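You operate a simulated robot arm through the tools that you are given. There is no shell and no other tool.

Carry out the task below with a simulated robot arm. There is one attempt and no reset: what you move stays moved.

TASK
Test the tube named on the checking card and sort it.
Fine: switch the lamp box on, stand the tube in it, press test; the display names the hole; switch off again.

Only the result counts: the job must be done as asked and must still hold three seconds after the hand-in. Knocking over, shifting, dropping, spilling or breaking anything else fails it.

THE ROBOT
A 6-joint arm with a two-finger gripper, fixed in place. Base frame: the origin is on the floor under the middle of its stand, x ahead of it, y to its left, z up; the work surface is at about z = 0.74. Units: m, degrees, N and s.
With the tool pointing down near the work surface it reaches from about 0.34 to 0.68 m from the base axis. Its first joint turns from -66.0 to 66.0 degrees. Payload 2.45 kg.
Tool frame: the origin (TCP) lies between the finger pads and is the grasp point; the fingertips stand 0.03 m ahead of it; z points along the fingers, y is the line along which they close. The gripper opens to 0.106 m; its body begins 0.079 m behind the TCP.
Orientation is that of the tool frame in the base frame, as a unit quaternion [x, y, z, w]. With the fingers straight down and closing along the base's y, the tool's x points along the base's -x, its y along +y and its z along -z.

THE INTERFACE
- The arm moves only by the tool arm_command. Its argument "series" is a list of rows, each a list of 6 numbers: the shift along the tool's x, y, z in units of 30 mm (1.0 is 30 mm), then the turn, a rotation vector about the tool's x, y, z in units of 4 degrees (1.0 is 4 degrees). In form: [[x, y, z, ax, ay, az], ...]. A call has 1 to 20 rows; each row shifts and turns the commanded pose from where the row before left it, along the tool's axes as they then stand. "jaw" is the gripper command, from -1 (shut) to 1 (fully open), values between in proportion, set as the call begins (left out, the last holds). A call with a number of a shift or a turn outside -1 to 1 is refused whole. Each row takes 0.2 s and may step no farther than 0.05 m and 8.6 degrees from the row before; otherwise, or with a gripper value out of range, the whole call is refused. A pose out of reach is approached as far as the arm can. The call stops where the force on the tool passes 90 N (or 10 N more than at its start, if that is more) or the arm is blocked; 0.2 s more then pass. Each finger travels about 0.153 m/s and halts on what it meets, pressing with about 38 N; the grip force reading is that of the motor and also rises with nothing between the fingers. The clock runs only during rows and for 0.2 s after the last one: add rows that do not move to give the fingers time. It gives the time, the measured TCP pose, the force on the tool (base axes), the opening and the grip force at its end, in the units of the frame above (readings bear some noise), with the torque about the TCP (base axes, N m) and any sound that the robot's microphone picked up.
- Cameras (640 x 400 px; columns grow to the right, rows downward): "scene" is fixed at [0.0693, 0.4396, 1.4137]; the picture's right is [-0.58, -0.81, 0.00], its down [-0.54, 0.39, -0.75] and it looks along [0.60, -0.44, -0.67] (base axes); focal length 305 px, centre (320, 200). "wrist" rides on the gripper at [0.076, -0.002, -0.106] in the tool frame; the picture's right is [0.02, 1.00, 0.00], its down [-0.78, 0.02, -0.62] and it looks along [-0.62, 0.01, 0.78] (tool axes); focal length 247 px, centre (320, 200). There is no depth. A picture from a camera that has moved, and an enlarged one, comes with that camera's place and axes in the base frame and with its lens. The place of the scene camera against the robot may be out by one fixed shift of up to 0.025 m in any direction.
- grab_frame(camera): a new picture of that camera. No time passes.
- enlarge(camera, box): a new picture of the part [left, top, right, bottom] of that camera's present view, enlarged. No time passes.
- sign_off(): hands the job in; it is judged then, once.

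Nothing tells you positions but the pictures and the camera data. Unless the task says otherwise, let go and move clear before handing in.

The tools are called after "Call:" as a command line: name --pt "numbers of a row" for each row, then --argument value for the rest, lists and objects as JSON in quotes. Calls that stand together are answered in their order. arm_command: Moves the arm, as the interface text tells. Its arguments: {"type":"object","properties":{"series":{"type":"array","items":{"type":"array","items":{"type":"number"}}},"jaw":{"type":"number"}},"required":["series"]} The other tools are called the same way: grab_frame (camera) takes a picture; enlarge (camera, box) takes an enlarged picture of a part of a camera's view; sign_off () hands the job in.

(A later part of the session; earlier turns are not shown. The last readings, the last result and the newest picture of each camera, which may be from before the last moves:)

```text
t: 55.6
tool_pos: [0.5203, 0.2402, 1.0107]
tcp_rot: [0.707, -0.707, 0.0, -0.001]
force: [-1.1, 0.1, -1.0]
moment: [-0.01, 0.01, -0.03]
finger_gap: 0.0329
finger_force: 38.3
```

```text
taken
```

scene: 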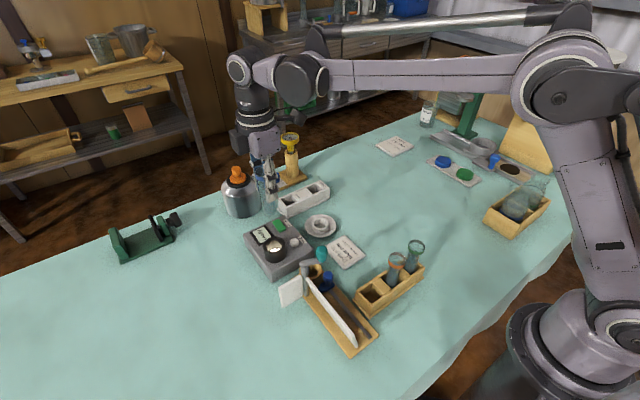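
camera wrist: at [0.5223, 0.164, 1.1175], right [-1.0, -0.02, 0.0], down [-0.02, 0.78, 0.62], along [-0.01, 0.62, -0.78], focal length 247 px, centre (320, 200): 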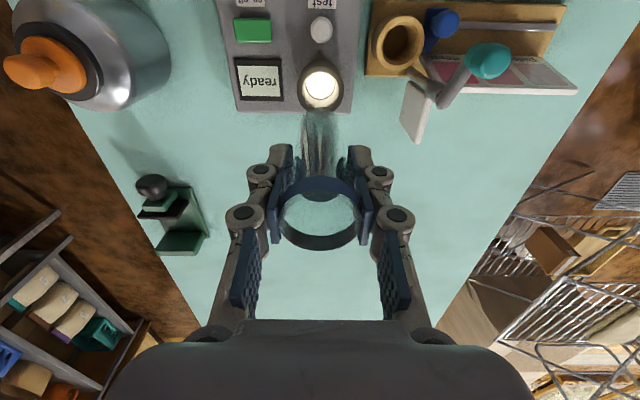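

The tube is lifted out cleanly and the box has gone back to "ready". I'll carry it to above the "clear" hole near (0.675, 0.0125) at a safe height.

Call:
arm_command --pt "0.2 -0.136 -0.1 0 0 0" --pt "0.45 -0.306 -0.2 0 0 0" --pt "0.7 -0.476 -0.2 0 0 0" --pt "0.8 -0.544 -0.1 0 0 0" --pt "0.8 -0.544 0 0 0 0" --pt "0.8 -0.544 0 0 0 0" --pt "0.8 -0.544 0 0 0 0" --pt "0.8 -0.544 0 0 0 0" --pt "0.8 -0.544 0 0 0 0" --pt "0.7 -0.476 0 0 0 0" --pt "0.45 -0.306 0 0 0 0" --pt "0.29 -0.197 0 0 0 0" --pt "0 0 0 0 0 0" --jaw -0.6

Call:
grab_frame --camera "wrist"

Call:
grab_frame --camera "scene"

```text
t: 58.4
tool_pos: [0.6603, 0.0241, 1.0241]
tcp_rot: [-0.707, 0.707, 0.001, 0.001]
force: [-0.1, 0.5, -0.1]
moment: [0.0, -0.02, -0.02]
finger_gap: 0.0325
finger_force: 37.8
out of reach, approached as far as the arm can: row 11, 12
```

```text
taken
camera wrist: at [0.6618, -0.053, 1.1302], right [-1.0, -0.02, 0.0], down [-0.02, 0.78, 0.62], along [-0.01, 0.62, -0.78], focal length 247 px, centre (320, 200)
```

wrist: 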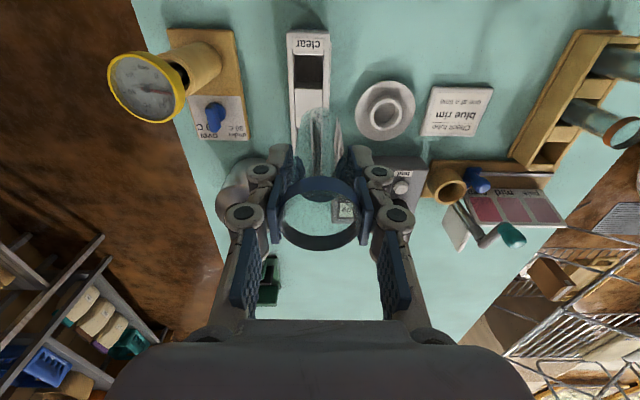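

```text
taken
```

scene: 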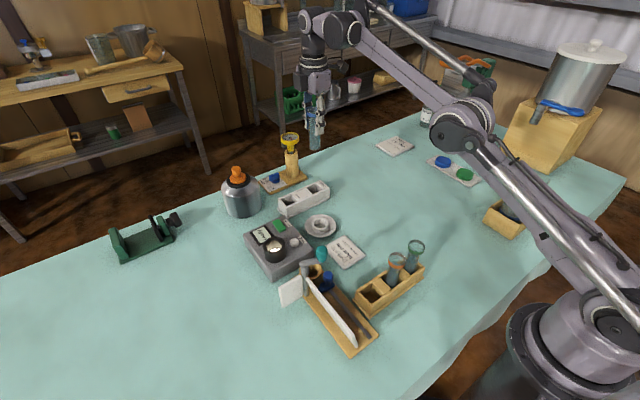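

At this height the arm's reach stopped at about x≈0.66; lower down it should extend further. I'll zoom in on the hole from here, then lower straight down with the tube still above the block.

Call:
enlarge --camera "wrist" --box '[250, 10, 390, 150]'

Call:
enlarge --camera "scene" --box '[265, 165, 345, 225]'

```text
2.86 times, centred on (320, 80) of wrist
camera zoom: at [0.6618, -0.053, 1.1302], right [-1.0, -0.02, 0.0], down [-0.02, 0.78, 0.62], along [-0.01, 0.62, -0.78], focal length 706 px, centre (320, 543)
```

zoom: 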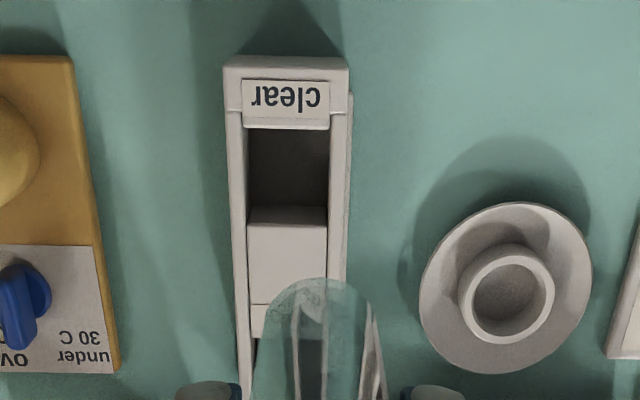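

```text
6.67 times, centred on (305, 195) of scene
camera zoom: at [0.0693, 0.4396, 1.4137], right [-0.58, -0.81, 0.0], down [-0.54, 0.39, -0.75], along [0.6, -0.44, -0.67], focal length 2031 px, centre (420, 233)
```

zoom: 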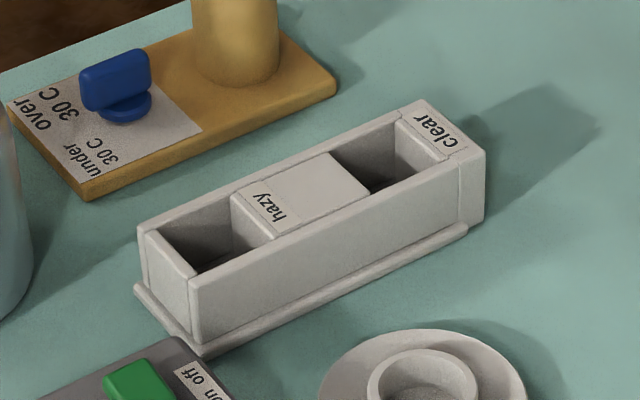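

The clear hole measures about 37 mm across and centres near (0.676, 0.011). I'll lower straight down here, keeping the tube bottom above the block, then try moving out to the hole.

Call:
arm_command --pt "0.1 0 0.4 0 0 0" --pt "0.1 0 0.7 0 0 0" --pt "0.1 0 0.8 0 0 0" --pt "0.1 0 0.7 0 0 0" --pt "0 -0.1 0.4 0 0 0" --pt "0 -0.15 0 0 0 0" --pt "0 -0.15 0 0 0 0" --pt "0 0 0 0 0 0" --jaw -0.6

Call:
grab_frame --camera "wrist"

Call:
enlarge --camera "scene" --box '[255, 100, 355, 220]'

```text
t: 60.2
tool_pos: [0.6697, 0.012, 0.9335]
tcp_rot: [-0.707, 0.707, 0.0, 0.0]
force: [0.4, 0.0, -0.8]
moment: [0.01, -0.02, -0.04]
finger_gap: 0.0327
finger_force: 38.1
```

```text
taken
camera wrist: at [0.6718, -0.0647, 1.0399], right [-1.0, -0.02, 0.0], down [-0.02, 0.78, 0.62], along [-0.01, 0.62, -0.78], focal length 247 px, centre (320, 200)
```

wrist: 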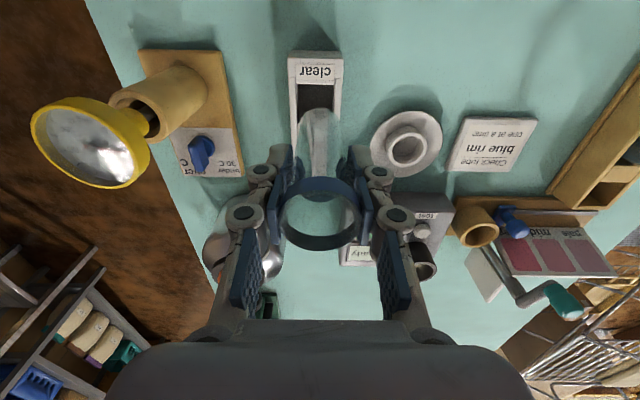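

```text
3.33 times, centred on (305, 160) of scene
camera zoom: at [0.0693, 0.4396, 1.4137], right [-0.58, -0.81, 0.0], down [-0.54, 0.39, -0.75], along [0.6, -0.44, -0.67], focal length 1016 px, centre (370, 333)
```

zoom: 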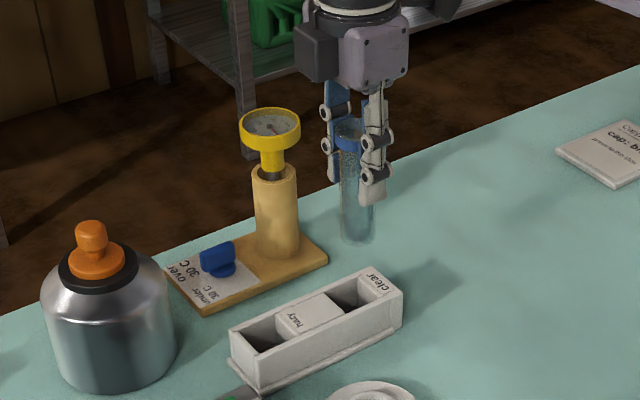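

The lower height brings the arm to (0.670, 0.012) without hitting the reach limit. I'll zoom in to compare the tube bottom with the hole.

Call:
enlarge --camera "wrist" --box '[260, 40, 380, 160]'

Call:
enlarge --camera "scene" --box '[290, 140, 340, 200]'

```text
3.33 times, centred on (320, 100) of wrist
camera zoom: at [0.6718, -0.0647, 1.0399], right [-1.0, -0.02, 0.0], down [-0.02, 0.78, 0.62], along [-0.01, 0.62, -0.78], focal length 823 px, centre (320, 533)
```

zoom: 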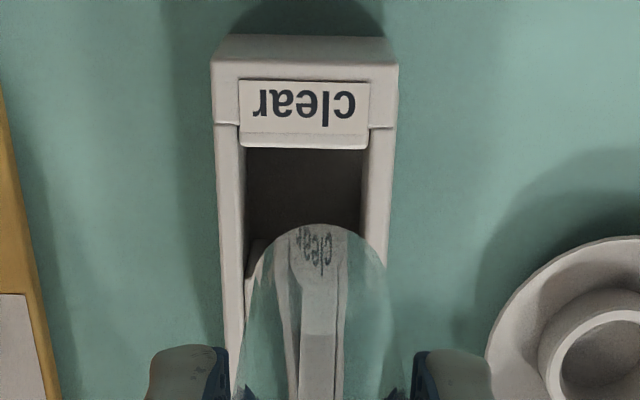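

```text
6.67 times, centred on (315, 170) of scene
camera zoom: at [0.0693, 0.4396, 1.4137], right [-0.58, -0.81, 0.0], down [-0.54, 0.39, -0.75], along [0.6, -0.44, -0.67], focal length 2031 px, centre (353, 400)
```

zoom: 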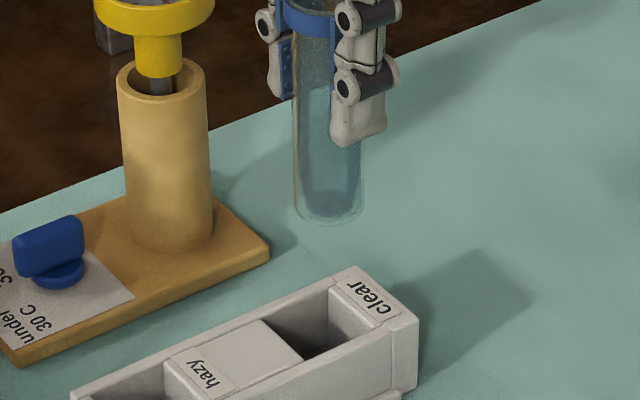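

The tube partly hides the hole, and the fit is tight: a hole of about 37–39 mm for a tube of about 33 mm. I'll slide back about 35 mm in +y at this height for an unobstructed view of the hole edges.

Call:
arm_command --pt "-0.4 -0.05 0 0 0 0" --pt "-0.4 -0.05 0 0 0 0" --pt "-0.4 -0.05 0 0 0 0" --pt "0 0 0 0 0 0" --jaw -0.6

Call:
enlarge --camera "wrist" --box '[270, 0, 370, 100]'

Call:
grab_frame --camera "wrist"

```text
t: 61.2
tool_pos: [0.6757, 0.048, 0.9332]
tcp_rot: [-0.707, 0.707, 0.001, 0.0]
force: [-0.1, 0.1, -1.2]
moment: [0.0, 0.0, 0.0]
finger_gap: 0.0327
finger_force: 37.6
```

```text
4.00 times, centred on (320, 50) of wrist
camera zoom: at [0.677, -0.0284, 1.0396], right [-1.0, -0.02, 0.0], down [-0.02, 0.78, 0.62], along [-0.01, 0.62, -0.78], focal length 988 px, centre (320, 800)
```

zoom: 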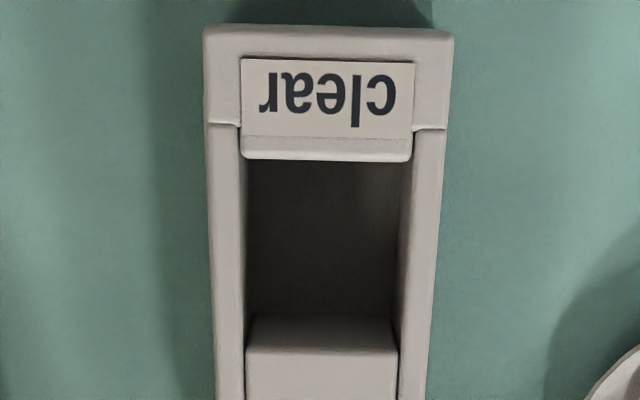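

```text
taken
camera wrist: at [0.677, -0.0284, 1.0396], right [-1.0, -0.02, 0.0], down [-0.02, 0.78, 0.62], along [-0.01, 0.62, -0.78], focal length 247 px, centre (320, 200)
```

wrist: 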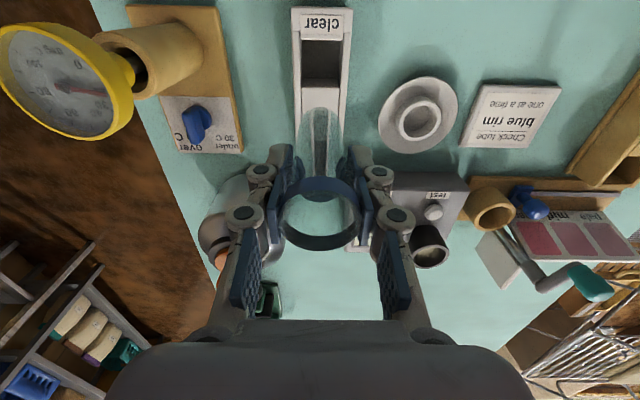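

With an unobstructed view, the clear hole centres at about (0.6755, 0.0155), its top is at z≈0.785, and it measures about 37 × 39 mm. Next I'll check where the tube sits relative to the gripper.

Call:
enlarge --camera "wrist" --box '[260, 90, 380, 260]'

Call:
enlarge --camera "scene" --box '[270, 120, 340, 210]'

```text
2.35 times, centred on (320, 175) of wrist
camera zoom: at [0.677, -0.0284, 1.0396], right [-1.0, -0.02, 0.0], down [-0.02, 0.78, 0.62], along [-0.01, 0.62, -0.78], focal length 581 px, centre (320, 259)
```

zoom: 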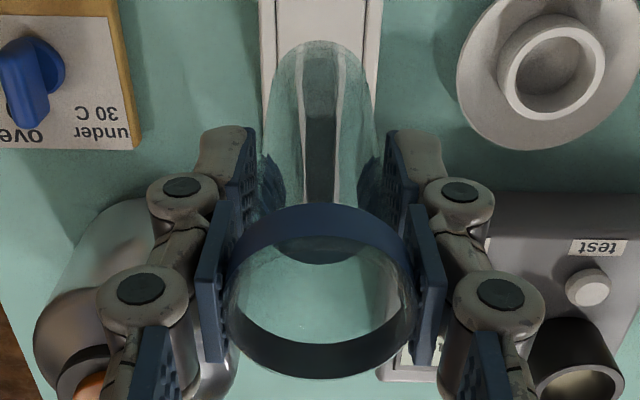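

```text
4.44 times, centred on (305, 165) of scene
camera zoom: at [0.0693, 0.4396, 1.4137], right [-0.58, -0.81, 0.0], down [-0.54, 0.39, -0.75], along [0.6, -0.44, -0.67], focal length 1354 px, centre (387, 356)
```

zoom: 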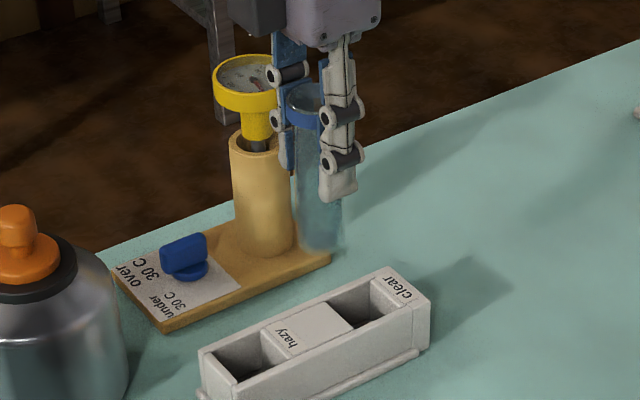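

The tube is centred in the gripper to within about 1 mm. I'll move back over the hole to (0.6755, 0.0145) and lower until the tube bottom is just above the block.

Call:
arm_command --pt "0.4 0 0 0 0 0" --pt "0.4 0 0 0 0 0" --pt "0.317 0 0.1 0 0 0" --pt "0 0 0.4 0 0 0" --pt "0 0 0.5 0 0 0" --pt "0 0 0.4 0 0 0" --pt "0 0 0.1 0 0 0" --pt "0 0 0 0 0 0" --jaw -0.6

Call:
enlarge --camera "wrist" --box '[260, 60, 380, 180]'

Call:
enlarge --camera "scene" --box '[280, 150, 340, 210]'

```text
t: 63.0
tool_pos: [0.674, 0.0138, 0.8879]
tcp_rot: [0.708, -0.707, 0.0, -0.001]
force: [-0.9, -0.4, -1.2]
moment: [0.0, 0.03, -0.03]
finger_gap: 0.0327
finger_force: 37.5
```

```text
3.33 times, centred on (320, 120) of wrist
camera zoom: at [0.6758, -0.0631, 0.9951], right [-1.0, -0.02, 0.0], down [-0.02, 0.78, 0.62], along [-0.01, 0.62, -0.78], focal length 823 px, centre (320, 467)
```

zoom: 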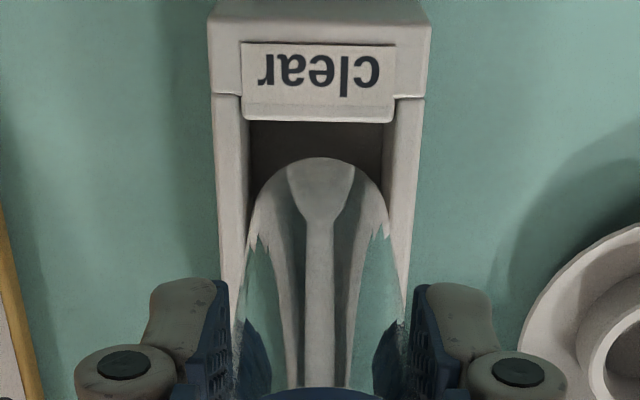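

```text
6.67 times, centred on (310, 180) of scene
camera zoom: at [0.0693, 0.4396, 1.4137], right [-0.58, -0.81, 0.0], down [-0.54, 0.39, -0.75], along [0.6, -0.44, -0.67], focal length 2031 px, centre (387, 333)
```

zoom: 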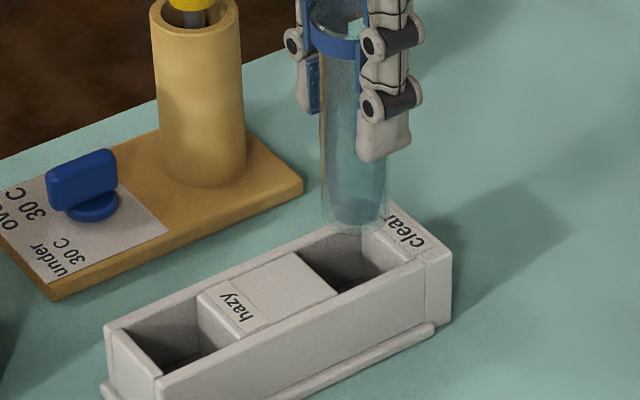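

The tube lines up with the hole in both views to within about 1 mm. I'll lower in 3 mm steps and check for contact as it enters.

Call:
arm_command --pt "0 0 0.1 0 0 0" --pt "0 0 0.1 0 0 0" --pt "0 0 0.1 0 0 0" --pt "0 0 0.1 0 0 0" --pt "0 0 0 0 0 0" --jaw -0.6

Call:
enlarge --camera "wrist" --box '[260, 60, 380, 180]'

Call:
enlarge --camera "scene" --box '[280, 150, 340, 210]'

```text
t: 64.2
tool_pos: [0.6739, 0.0153, 0.8766]
tcp_rot: [-0.706, 0.708, 0.001, 0.0]
force: [0.6, 0.0, -1.4]
moment: [-0.02, -0.05, 0.0]
finger_gap: 0.0328
finger_force: 38.1
```

```text
3.33 times, centred on (320, 120) of wrist
camera zoom: at [0.6765, -0.0612, 0.9831], right [-1.0, -0.02, 0.0], down [-0.02, 0.78, 0.62], along [-0.01, 0.62, -0.78], focal length 823 px, centre (320, 467)
```

zoom: 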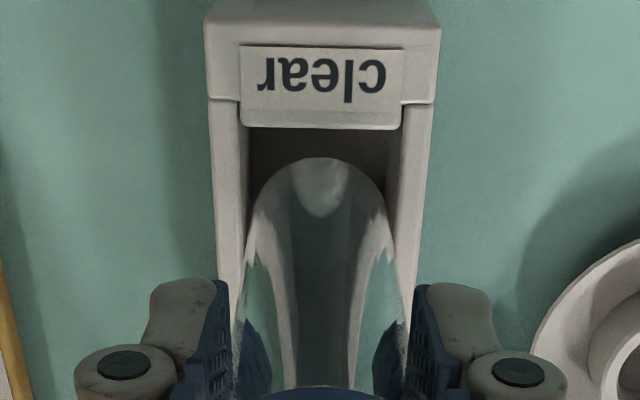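

```text
6.67 times, centred on (310, 180) of scene
camera zoom: at [0.0693, 0.4396, 1.4137], right [-0.58, -0.81, 0.0], down [-0.54, 0.39, -0.75], along [0.6, -0.44, -0.67], focal length 2031 px, centre (387, 333)
```

zoom: 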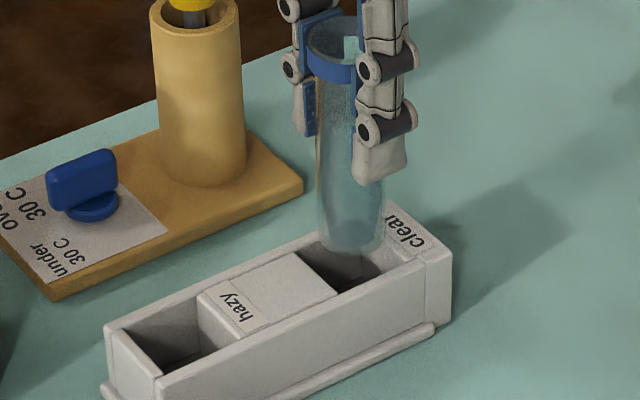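

Call:
arm_command --pt "0 0 0.1 0 0 0" --pt "0 0 0.1 0 0 0" --pt "0 0 0.1 0 0 0" --pt "0 0 0 0 0 0" --jaw -0.6

Call:
enlarge --camera "wrist" --box '[260, 60, 380, 180]'

Call:
enlarge --camera "scene" --box '[280, 150, 340, 210]'

```text
t: 65.2
tool_pos: [0.6732, 0.0127, 0.8689]
tcp_rot: [0.707, -0.707, 0.0, 0.0]
force: [-0.3, -0.2, -0.7]
moment: [0.03, 0.0, 0.0]
finger_gap: 0.0332
finger_force: 38.1
```

```text
3.33 times, centred on (320, 120) of wrist
camera zoom: at [0.676, -0.0625, 0.9746], right [-1.0, -0.02, 0.0], down [-0.02, 0.78, 0.62], along [-0.01, 0.62, -0.78], focal length 823 px, centre (320, 467)
```

zoom: 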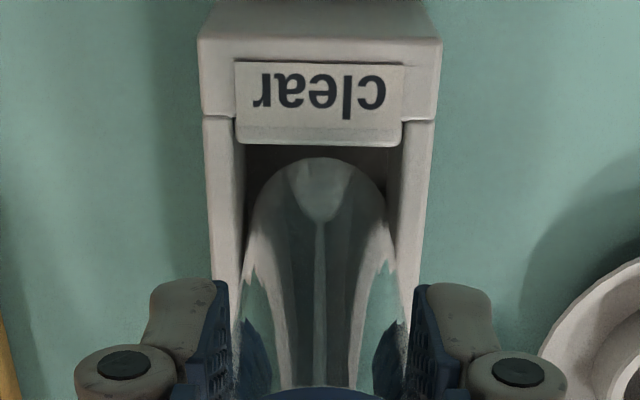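

```text
6.67 times, centred on (310, 180) of scene
camera zoom: at [0.0693, 0.4396, 1.4137], right [-0.58, -0.81, 0.0], down [-0.54, 0.39, -0.75], along [0.6, -0.44, -0.67], focal length 2031 px, centre (387, 333)
```

zoom: 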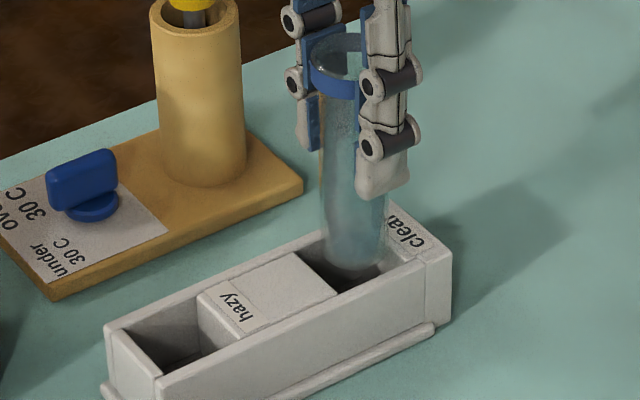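

The tube bottom is at the hole's mouth, centred with even gaps and no contact. I'll continue down.

Call:
arm_command --pt "0 0 0.1 0 0 0" --pt "0 0 0.1 0 0 0" --pt "0 0 0.1 0 0 0" --jaw -0.6

Call:
enlarge --camera "wrist" --box '[260, 60, 380, 180]'

Call:
enlarge --camera "scene" --box '[280, 150, 340, 210]'

```text
t: 66.0
tool_pos: [0.6739, 0.0136, 0.8591]
tcp_rot: [-0.707, 0.708, 0.001, 0.001]
force: [0.1, 0.8, -0.5]
moment: [-0.03, 0.0, 0.03]
finger_gap: 0.0327
finger_force: 37.9
```

```text
3.33 times, centred on (320, 120) of wrist
camera zoom: at [0.6756, -0.0624, 0.9653], right [-1.0, -0.02, 0.0], down [-0.02, 0.78, 0.62], along [-0.01, 0.62, -0.78], focal length 823 px, centre (320, 467)
```

zoom: 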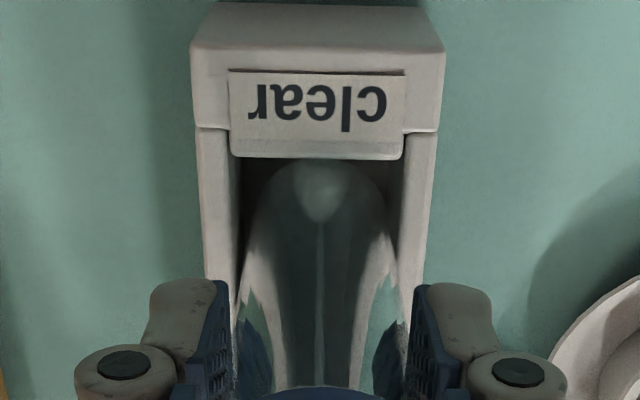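

```text
6.67 times, centred on (310, 180) of scene
camera zoom: at [0.0693, 0.4396, 1.4137], right [-0.58, -0.81, 0.0], down [-0.54, 0.39, -0.75], along [0.6, -0.44, -0.67], focal length 2031 px, centre (387, 333)
```

zoom: 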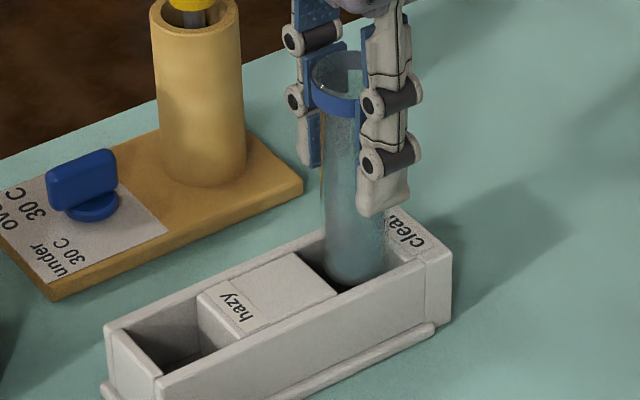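

The tube is going into the hole without contact. I'll keep lowering, with a half-millimetre centring nudge.

Call:
arm_command --pt "0 -0.015 0.1 0 0 0" --pt "0 0 0.1 0 0 0" --pt "0 0 0.1 0 0 0" --jaw -0.6

Call:
arm_command --pt "0 0 0.1 0 0 0" --pt "0 0 0.1 0 0 0" --jaw -0.6

Call:
enlarge --camera "wrist" --box '[260, 60, 380, 180]'

Call:
enlarge --camera "scene" --box '[280, 150, 340, 210]'

```text
t: 66.8
tool_pos: [0.6743, 0.0139, 0.8506]
tcp_rot: [-0.706, 0.708, 0.001, 0.001]
force: [-0.3, 0.2, 0.0]
moment: [0.0, -0.03, 0.03]
finger_gap: 0.0329
finger_force: 37.9
```

```text
t: 67.4
tool_pos: [0.6738, 0.0151, 0.8442]
tcp_rot: [-0.707, 0.707, 0.001, 0.001]
force: [-0.3, 0.1, -1.3]
moment: [-0.01, 0.0, 0.0]
finger_gap: 0.0331
finger_force: 37.6
```

```text
3.33 times, centred on (320, 120) of wrist
camera zoom: at [0.6771, -0.0617, 0.9509], right [-1.0, -0.02, 0.0], down [-0.02, 0.78, 0.62], along [-0.01, 0.62, -0.78], focal length 823 px, centre (320, 467)
```

zoom: 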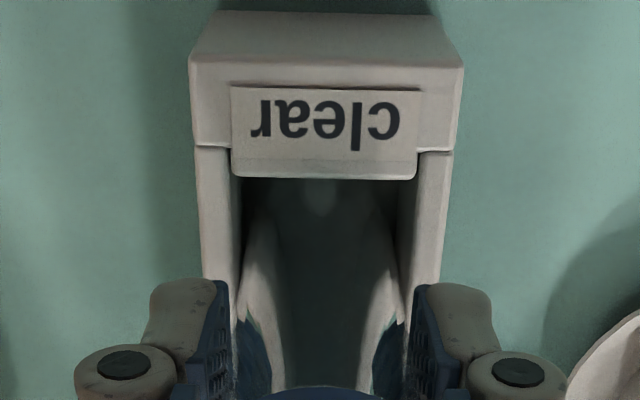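

```text
6.67 times, centred on (310, 180) of scene
camera zoom: at [0.0693, 0.4396, 1.4137], right [-0.58, -0.81, 0.0], down [-0.54, 0.39, -0.75], along [0.6, -0.44, -0.67], focal length 2031 px, centre (387, 333)
```

zoom: 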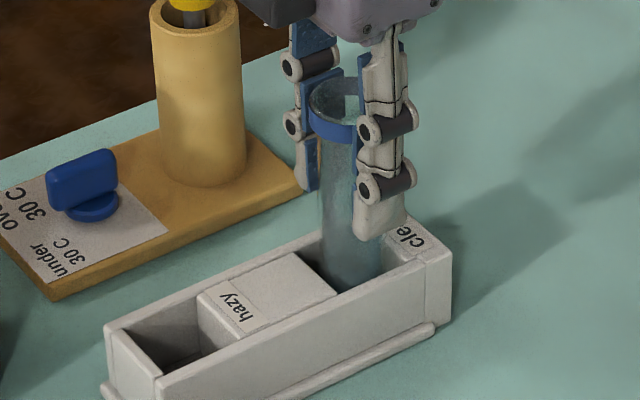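

The tube is well inside the hole. I'll nudge back slightly in x and continue down in small steps until it touches the floor.

Call:
arm_command --pt "0 0.02 0.07 0 0 0" --pt "0 0 0.07 0 0 0" --jaw -0.6

Call:
arm_command --pt "0 0 0.05 0 0 0" --pt "0 0 0.05 0 0 0" --jaw -0.6

Call:
enlarge --camera "wrist" --box '[260, 60, 380, 180]'

Call:
enlarge --camera "scene" --box '[280, 150, 340, 210]'

```text
t: 68.0
tool_pos: [0.6749, 0.0138, 0.8416]
tcp_rot: [-0.707, 0.707, 0.0, 0.0]
force: [-0.4, -0.4, -0.3]
moment: [0.0, 0.0, -0.03]
finger_gap: 0.0328
finger_force: 37.8
```

```text
t: 68.6
tool_pos: [0.6744, 0.0146, 0.8374]
tcp_rot: [0.707, -0.707, -0.002, -0.001]
force: [0.8, -1.0, -0.6]
moment: [-0.01, 0.01, -0.02]
finger_gap: 0.0326
finger_force: 37.6
```

```text
3.33 times, centred on (320, 120) of wrist
camera zoom: at [0.6768, -0.0621, 0.944], right [-1.0, -0.02, 0.0], down [-0.02, 0.78, 0.62], along [-0.01, 0.62, -0.78], focal length 823 px, centre (320, 467)
```

zoom: 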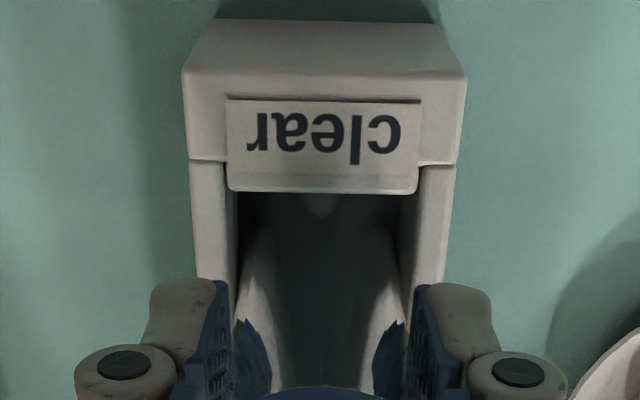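

```text
6.67 times, centred on (310, 180) of scene
camera zoom: at [0.0693, 0.4396, 1.4137], right [-0.58, -0.81, 0.0], down [-0.54, 0.39, -0.75], along [0.6, -0.44, -0.67], focal length 2031 px, centre (387, 333)
```

zoom: 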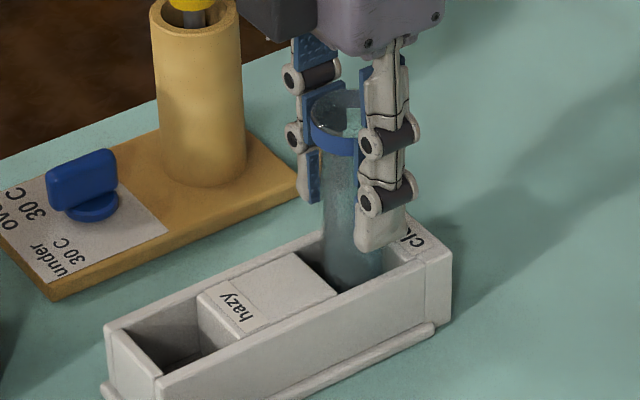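

Call:
arm_command --pt "0 0 0.05 0 0 0" --pt "0 0 0.05 0 0 0" --jaw -0.6

Call:
arm_command --pt "0 0 0.05 0 0 0" --jaw -0.6

```text
t: 69.2
tool_pos: [0.6751, 0.014, 0.8343]
tcp_rot: [0.707, -0.707, 0.0, 0.0]
force: [0.4, 0.7, -1.0]
moment: [0.03, -0.02, 0.01]
finger_gap: 0.0327
finger_force: 37.6
```

```text
t: 69.6
tool_pos: [0.6747, 0.0142, 0.8316]
tcp_rot: [-0.707, 0.707, 0.0, 0.0]
force: [0.5, 0.2, 0.0]
moment: [0.03, 0.03, -0.02]
finger_gap: 0.033
finger_force: 38.3
```

Call:
arm_command --pt "0 0 0.04 0 0 0" --jaw -0.6

Call:
arm_command --pt "0 0 0.04 0 0 0" --jaw -0.6

Call:
enlarge --camera "scene" --box '[280, 150, 340, 210]'

Call:
enlarge --camera "wrist" --box '[240, 60, 400, 200]'

```text
t: 70.0
tool_pos: [0.6752, 0.0132, 0.8305]
tcp_rot: [0.707, -0.707, -0.001, 0.0]
force: [-0.5, -0.5, 4.9]
moment: [0.02, 0.03, -0.01]
finger_gap: 0.0327
finger_force: 38.4
```

```text
t: 70.4
tool_pos: [0.6746, 0.0138, 0.8304]
tcp_rot: [0.708, -0.707, -0.001, -0.001]
force: [2.2, 1.4, 16.5]
moment: [0.08, -0.2, -0.02]
finger_gap: 0.0327
finger_force: 37.8
```

```text
6.67 times, centred on (310, 180) of scene
camera zoom: at [0.069, 0.4396, 1.4138], right [-0.58, -0.81, 0.0], down [-0.54, 0.39, -0.75], along [0.61, -0.44, -0.67], focal length 2031 px, centre (387, 333)
```

zoom: 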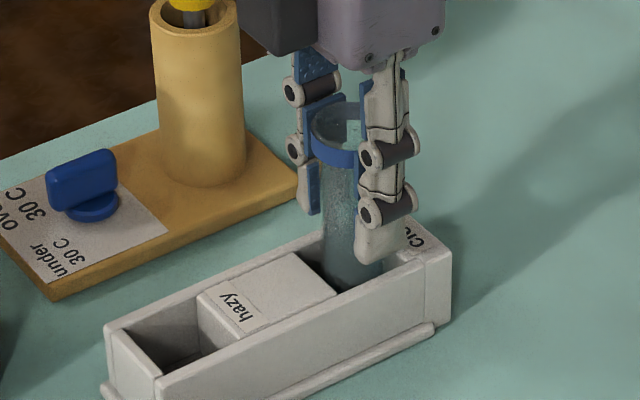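

```text
2.86 times, centred on (320, 130) of wrist
camera zoom: at [0.6765, -0.0622, 0.9374], right [-1.0, -0.02, 0.0], down [-0.02, 0.78, 0.62], along [-0.01, 0.62, -0.78], focal length 706 px, centre (320, 400)
```

zoom: 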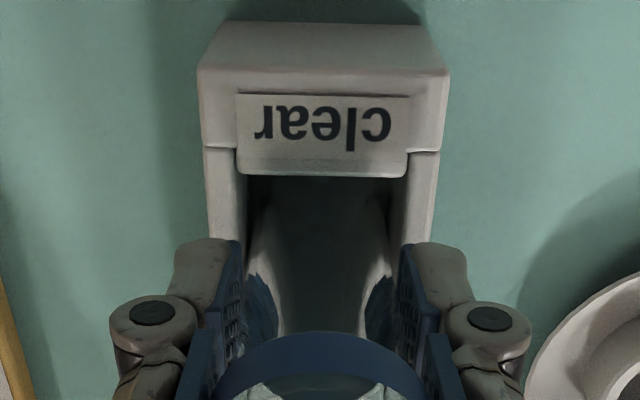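

The tube has touched the floor of the clear hole, with 16.5 N acting centrally at its bottom. I'll ease off about 1 mm and release gently.

Call:
arm_command --pt "0 0 -0.045 0 0 0" --pt "0 0 0 0 0 0" --jaw -0.6

Call:
arm_command --pt "0 0 0 0 0 0" --pt "0 0 0 0 0 0" --pt "0 0 0 0 0 0" --jaw -0.2

Call:
arm_command --pt "0 0 0 0 0 0" --pt "0 0 0 0 0 0" --pt "0 0 0 0 0 0" --jaw 0.3

Call:
enlarge --camera "scene" --box '[280, 150, 340, 210]'

Call:
grab_frame --camera "wrist"

```text
t: 71.0
tool_pos: [0.675, 0.0145, 0.8301]
tcp_rot: [0.708, -0.707, -0.002, -0.001]
force: [0.4, 2.7, -0.2]
moment: [0.14, 0.0, 0.01]
finger_gap: 0.033
finger_force: 37.9
```

```text
t: 71.8
tool_pos: [0.6743, 0.0132, 0.832]
tcp_rot: [0.707, -0.707, 0.0, 0.0]
force: [0.2, 0.6, -0.1]
moment: [0.01, 0.0, 0.01]
finger_gap: 0.0425
finger_force: 0.0
```

```text
t: 72.6
tool_pos: [0.6738, 0.0138, 0.832]
tcp_rot: [0.707, -0.707, -0.001, -0.002]
force: [-0.8, -0.5, -0.5]
moment: [0.03, 0.01, -0.04]
finger_gap: 0.0691
finger_force: 0.1
```

```text
6.67 times, centred on (310, 180) of scene
camera zoom: at [0.0693, 0.4396, 1.4137], right [-0.58, -0.81, 0.0], down [-0.54, 0.39, -0.75], along [0.6, -0.44, -0.67], focal length 2031 px, centre (387, 333)
```

zoom: 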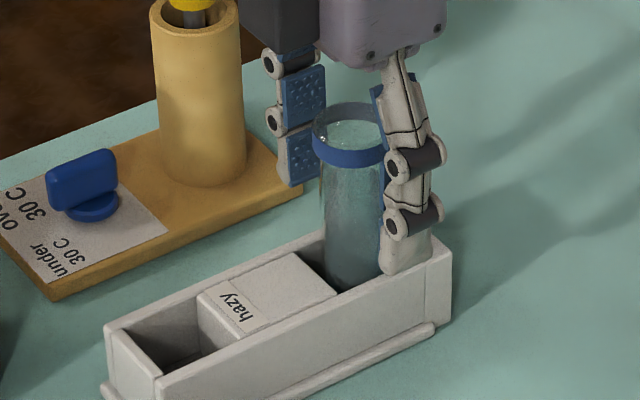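

```text
taken
camera wrist: at [0.6765, -0.0629, 0.938], right [-1.0, -0.02, 0.0], down [-0.02, 0.78, 0.62], along [-0.01, 0.62, -0.78], focal length 247 px, centre (320, 200)
```

wrist: 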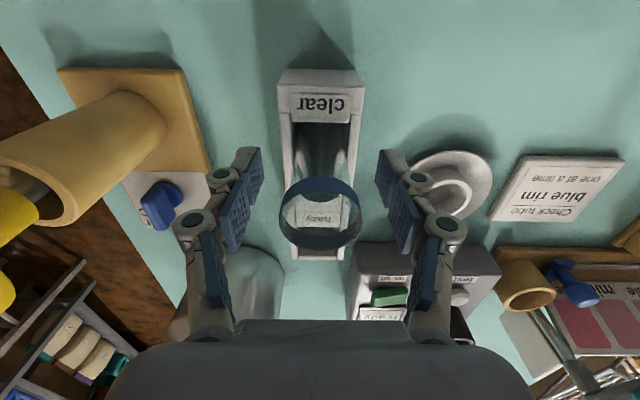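

The tube stands upright in the "clear" hole and is fully released. I'll rise straight up to just clear the rim, staying within reach, and check.

Call:
arm_command --pt "0 0 -0.2 0 0 0" --pt "0 0 -0.4 0 0 0" --pt "0 0 -0.6 0 0 0" --pt "0 0 -0.7 0 0 0" --pt "0 0 -0.7 0 0 0" --pt "0 0 -0.5 0 0 0" --pt "0 0 0 0 0 0" --jaw 0.3

Call:
enlarge --camera "scene" --box '[270, 120, 350, 210]'

Call:
grab_frame --camera "wrist"

```text
t: 74.2
tool_pos: [0.6749, 0.0134, 0.9238]
tcp_rot: [0.707, -0.707, -0.001, -0.001]
force: [0.4, -0.5, -0.9]
moment: [0.01, 0.02, -0.04]
finger_gap: 0.0688
finger_force: 0.0
```

```text
4.44 times, centred on (310, 165) of scene
camera zoom: at [0.0693, 0.4396, 1.4137], right [-0.58, -0.81, 0.0], down [-0.54, 0.39, -0.75], along [0.6, -0.44, -0.67], focal length 1354 px, centre (364, 356)
```

zoom: 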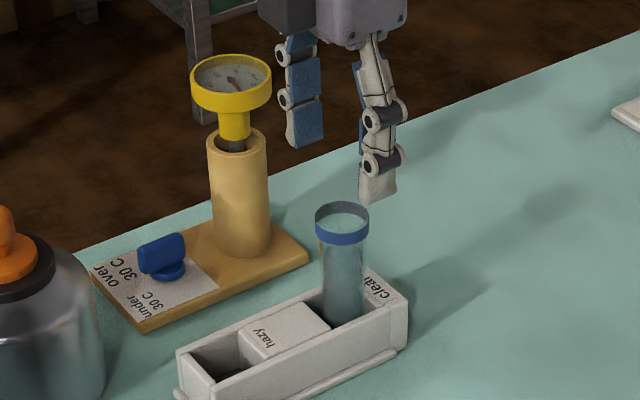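

```text
taken
camera wrist: at [0.6772, -0.0631, 1.0293], right [-1.0, -0.02, 0.0], down [-0.02, 0.78, 0.62], along [-0.01, 0.62, -0.78], focal length 247 px, centre (320, 200)
```

wrist: 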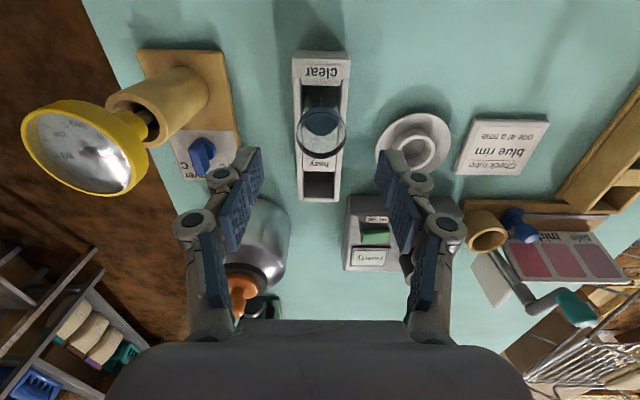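

The tube stands upright in the "clear" hole and the gripper is clear of it. I'll move up and inward, then turn the gripper back so I can press the "off" end of the switch.

Call:
arm_command --pt "0 0.2 -0.6 0 0 0" --pt "-0.3 0.6 -0.7 0 0 0" --pt "-0.7 0.7 -0.7 0 0 0" --pt "-0.8 0.5 -0.7 0 0 0" --pt "-0.8 0.4 -0.5 0 0 0" --pt "-0.8 0.2 0 0 0 0" --pt "-0.8 0 0 0 0 0" --pt "0 0 0 0 0 1" --pt "0 0 0 0 0 1" --pt "0 0 0 0 0 1" --pt "0 0 0 0 0 1" --pt "0 0 0 0 0 1" --pt "0 0 0 0 0 1" --pt "0 0 0 0 0 1" --pt "0 0 0 0 0 1" --pt "0 0 0 0 0 1" --pt "0 0 0 0 0 1" --pt "0 0 0 0 0 1" --jaw -1

Call:
arm_command --pt "0 0 0 0 0 1" --pt "0 0 0 0 0 1" --pt "0 0 0 0 0 1" --pt "0 0 0 0 0 1" --pt "0 0 0 0 0 1" --pt "0 0 0 0 0 1" --pt "0 0 0 0 0 1" --pt "0 0 0 0 0 1" --pt "0 0 0 0 0 1" --pt "0 0 0 0 0 1" --pt "0 0 0 0 0 1" --pt "0 0 0 0 0 0.5" --pt "0 0 0 0 0 0" --jaw -1

Call:
grab_frame --camera "wrist"

Call:
grab_frame --camera "scene"

```text
t: 78.0
tool_pos: [0.5983, 0.1388, 1.0194]
tcp_rot: [-0.39, 0.921, 0.001, 0.0]
force: [-0.1, -0.4, 0.0]
moment: [-0.01, 0.01, 0.01]
finger_gap: 0.0001
finger_force: 28.3
```

```text
t: 80.8
tool_pos: [0.5977, 0.1407, 1.0204]
tcp_rot: [-0.001, 1.0, 0.001, 0.0]
force: [-0.4, -0.3, 0.1]
moment: [0.01, -0.01, -0.01]
finger_gap: 0.0
finger_force: 28.3
```

```text
taken
camera wrist: at [0.521, 0.1377, 1.127], right [-0.02, 1.0, 0.0], down [0.78, 0.02, 0.62], along [0.62, 0.01, -0.78], focal length 247 px, centre (320, 200)
```

wrist: 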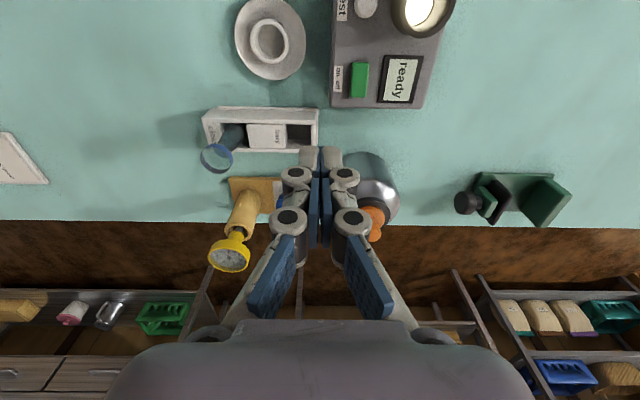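

```text
taken
```

scene: 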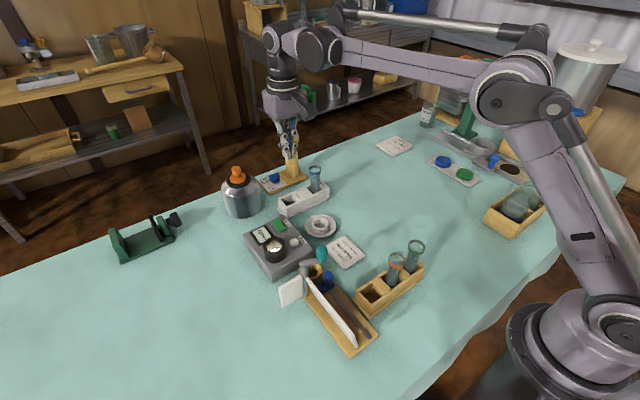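

The gripper is back in its original orientation with the jaw shut. I'll move above the "off" end of the green rocker near (0.604, 0.187) and come down to just above it.

Call:
arm_command --pt "-0.1 0.77 0 0 0 0" --pt "-0.1 0.77 0 0 0 0" --pt "0 0 0.8 0 0 0" --pt "0 0 1 0 0 0" --pt "0 0 1 0 0 0" --pt "0 0 1 0 0 0" --pt "0 0 1 0 0 0" --pt "0 0 0.8 0 0 0" --pt "0 0 0 0 0 0" --jaw -1

Call:
grab_frame --camera "wrist"

Call:
enlarge --camera "scene" --box '[235, 180, 325, 270]'

```text
t: 82.8
tool_pos: [0.601, 0.1864, 0.8542]
tcp_rot: [0.0, 1.0, 0.001, 0.0]
force: [0.5, -0.4, -0.6]
moment: [-0.01, 0.01, -0.01]
finger_gap: 0.0
finger_force: 28.8
```

```text
taken
camera wrist: at [0.5247, 0.1853, 0.9604], right [-0.02, 1.0, 0.0], down [0.78, 0.02, 0.62], along [0.62, 0.01, -0.78], focal length 247 px, centre (320, 200)
```

wrist: 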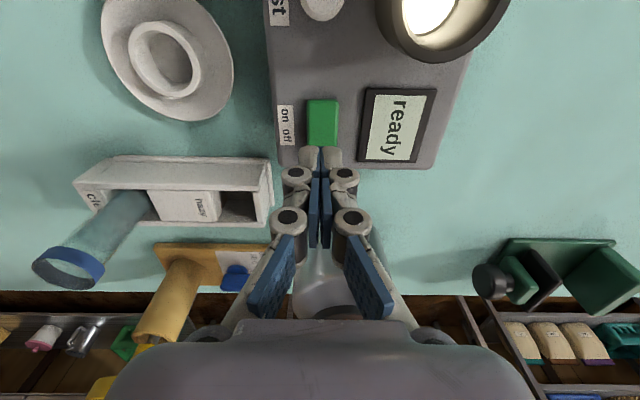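

```text
4.44 times, centred on (280, 225) of scene
camera zoom: at [0.0693, 0.4396, 1.4137], right [-0.58, -0.81, 0.0], down [-0.54, 0.39, -0.75], along [0.6, -0.44, -0.67], focal length 1354 px, centre (498, 89)
```

zoom: 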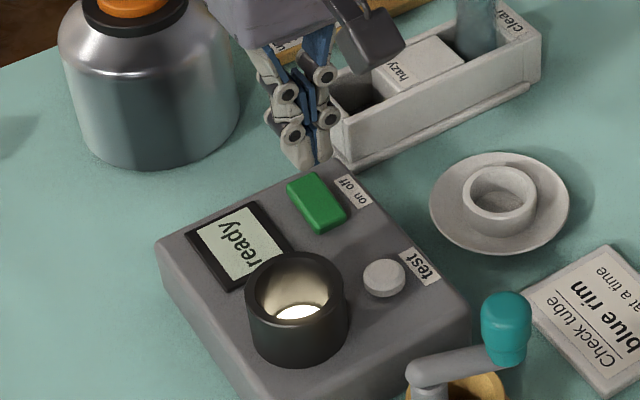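

The fingertips are above the "off" half of the rocker. I'll press down in small steps.

Call:
arm_command --pt "-0.05 0 0.2 0 0 0" --pt "0 0 0.2 0 0 0" --pt "0 0 0.1 0 0 0" --pt "0 0 0.1 0 0 0" --pt "0 0 0.1 0 0 0" --jaw -1

Call:
arm_command --pt "0 0 0.067 0 0 0" --pt "0 0 0.067 0 0 0" --jaw -1

Call:
enlarge --camera "wrist" --box '[250, 0, 530, 210]'

```text
t: 84.0
tool_pos: [0.605, 0.1852, 0.8317]
tcp_rot: [0.0, 1.0, 0.0, 0.0]
force: [-0.8, 0.6, 0.3]
moment: [0.0, 0.02, 0.04]
finger_gap: 0.0
finger_force: 27.9
```

```text
t: 84.6
tool_pos: [0.6035, 0.187, 0.8278]
tcp_rot: [-0.001, 1.0, 0.001, 0.0]
force: [-0.5, 0.9, 0.0]
moment: [0.0, -0.03, -0.02]
finger_gap: 0.0002
finger_force: 29.4
```

```text
1.90 times, centred on (390, 105) of wrist
camera zoom: at [0.528, 0.1851, 0.9343], right [-0.02, 1.0, 0.0], down [0.78, 0.02, 0.62], along [0.62, 0.01, -0.78], focal length 470 px, centre (187, 381)
```

zoom: 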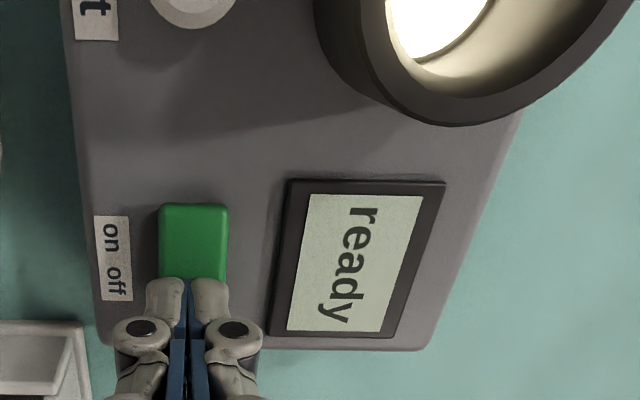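

Call:
arm_command --pt "0 0 0.067 0 0 0" --jaw -1

Call:
arm_command --pt "0 0 0.067 0 0 0" --jaw -1

Call:
enlarge --camera "wrist" --box '[250, 0, 530, 210]'

```text
t: 85.0
tool_pos: [0.6042, 0.1865, 0.8259]
tcp_rot: [0.0, 1.0, 0.0, 0.001]
force: [0.8, -0.3, 0.5]
moment: [0.01, 0.0, 0.01]
finger_gap: 0.0
finger_force: 28.6
```

```text
t: 85.4
tool_pos: [0.6046, 0.1869, 0.8241]
tcp_rot: [0.0, 1.0, 0.0, 0.001]
force: [0.4, -0.4, 2.1]
moment: [-0.03, 0.04, 0.0]
finger_gap: 0.0059
finger_force: 28.1
```

```text
1.90 times, centred on (390, 105) of wrist
camera zoom: at [0.5276, 0.1847, 0.9304], right [-0.02, 1.0, 0.0], down [0.78, 0.02, 0.62], along [0.62, 0.01, -0.78], focal length 470 px, centre (187, 381)
```

zoom: 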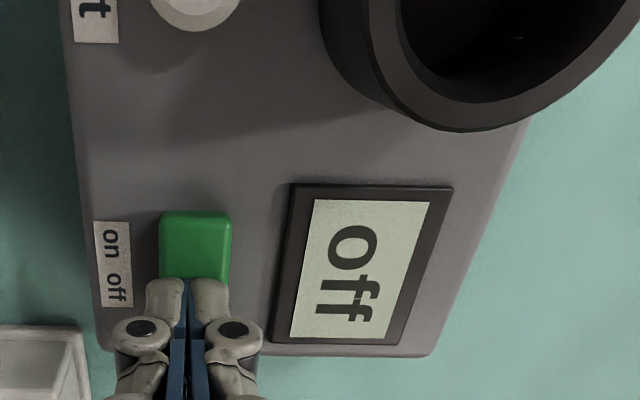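

The display now reads "off" and the lamp is dark. I'll lift straight up, move clear, and check the final state of everything.

Call:
arm_command --pt "0 0 -0.2 0 0 0" --pt "0 0 -0.5 0 0 0" --pt "0 0 -1 0 0 0" --pt "0 0 -1 0 0 0" --pt "0 0 -1 0 0 0" --pt "0 0 -1 0 0 0" --pt "0 0 -1 0 0 0" --pt "0.5 0 -1 0 0 0" --pt "1 0 -0.8 0 0 0" --pt "1 0 -0.5 0 0 0" --pt "1 0 0 0 0 0" --pt "1 0 0 0 0 0" --pt "1 0 0 0 0 0" --pt "0.5 0 0 0 0 0" --pt "0 0 0 0 0 0" --jaw -1

Call:
grab_frame --camera "scene"

Call:
grab_frame --camera "wrist"

Call:
enlarge --camera "scene" --box '[230, 150, 350, 280]'

Call:
enlarge --camera "scene" --box '[280, 150, 340, 220]'

```text
t: 88.6
tool_pos: [0.4236, 0.1873, 1.063]
tcp_rot: [0.001, 1.0, 0.001, 0.0]
force: [-0.1, -0.5, 0.5]
moment: [0.0, 0.02, -0.02]
finger_gap: 0.0
finger_force: 28.4
```

```text
taken
```

scene: 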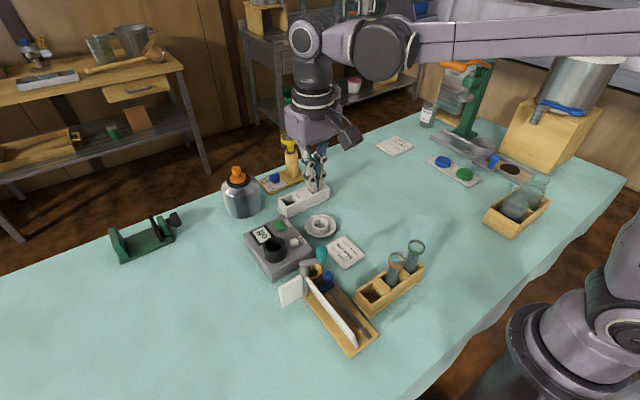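

```text
taken
camera wrist: at [0.3477, 0.1852, 1.1706], right [-0.02, 1.0, 0.0], down [0.78, 0.02, 0.62], along [0.62, 0.01, -0.78], focal length 247 px, centre (320, 200)
```

wrist: 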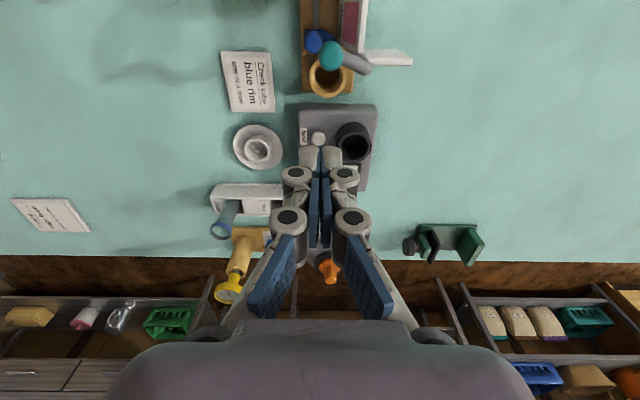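

```text
3.08 times, centred on (290, 215) of scene
camera zoom: at [0.0693, 0.4396, 1.4137], right [-0.58, -0.81, 0.0], down [-0.54, 0.39, -0.75], along [0.6, -0.44, -0.67], focal length 938 px, centre (412, 154)
```

zoom: 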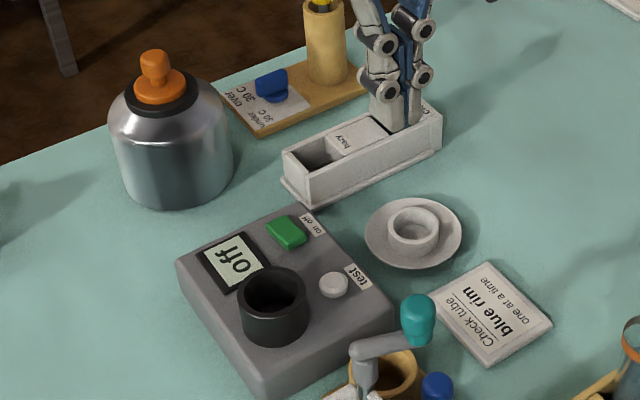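

```text
5.71 times, centred on (310, 185) of scene
camera zoom: at [0.0693, 0.4396, 1.4137], right [-0.58, -0.81, 0.0], down [-0.54, 0.39, -0.75], along [0.6, -0.44, -0.67], focal length 1741 px, centre (377, 286)
```

zoom: 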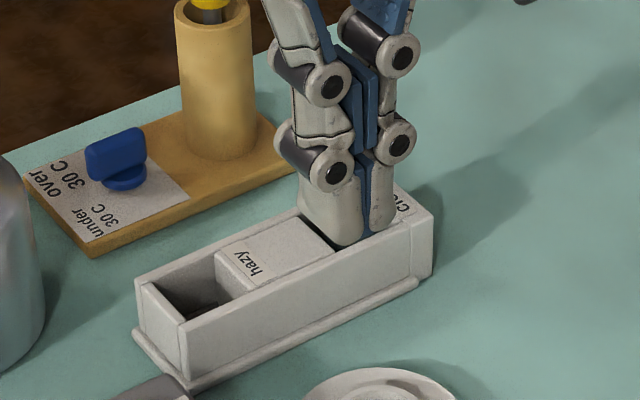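

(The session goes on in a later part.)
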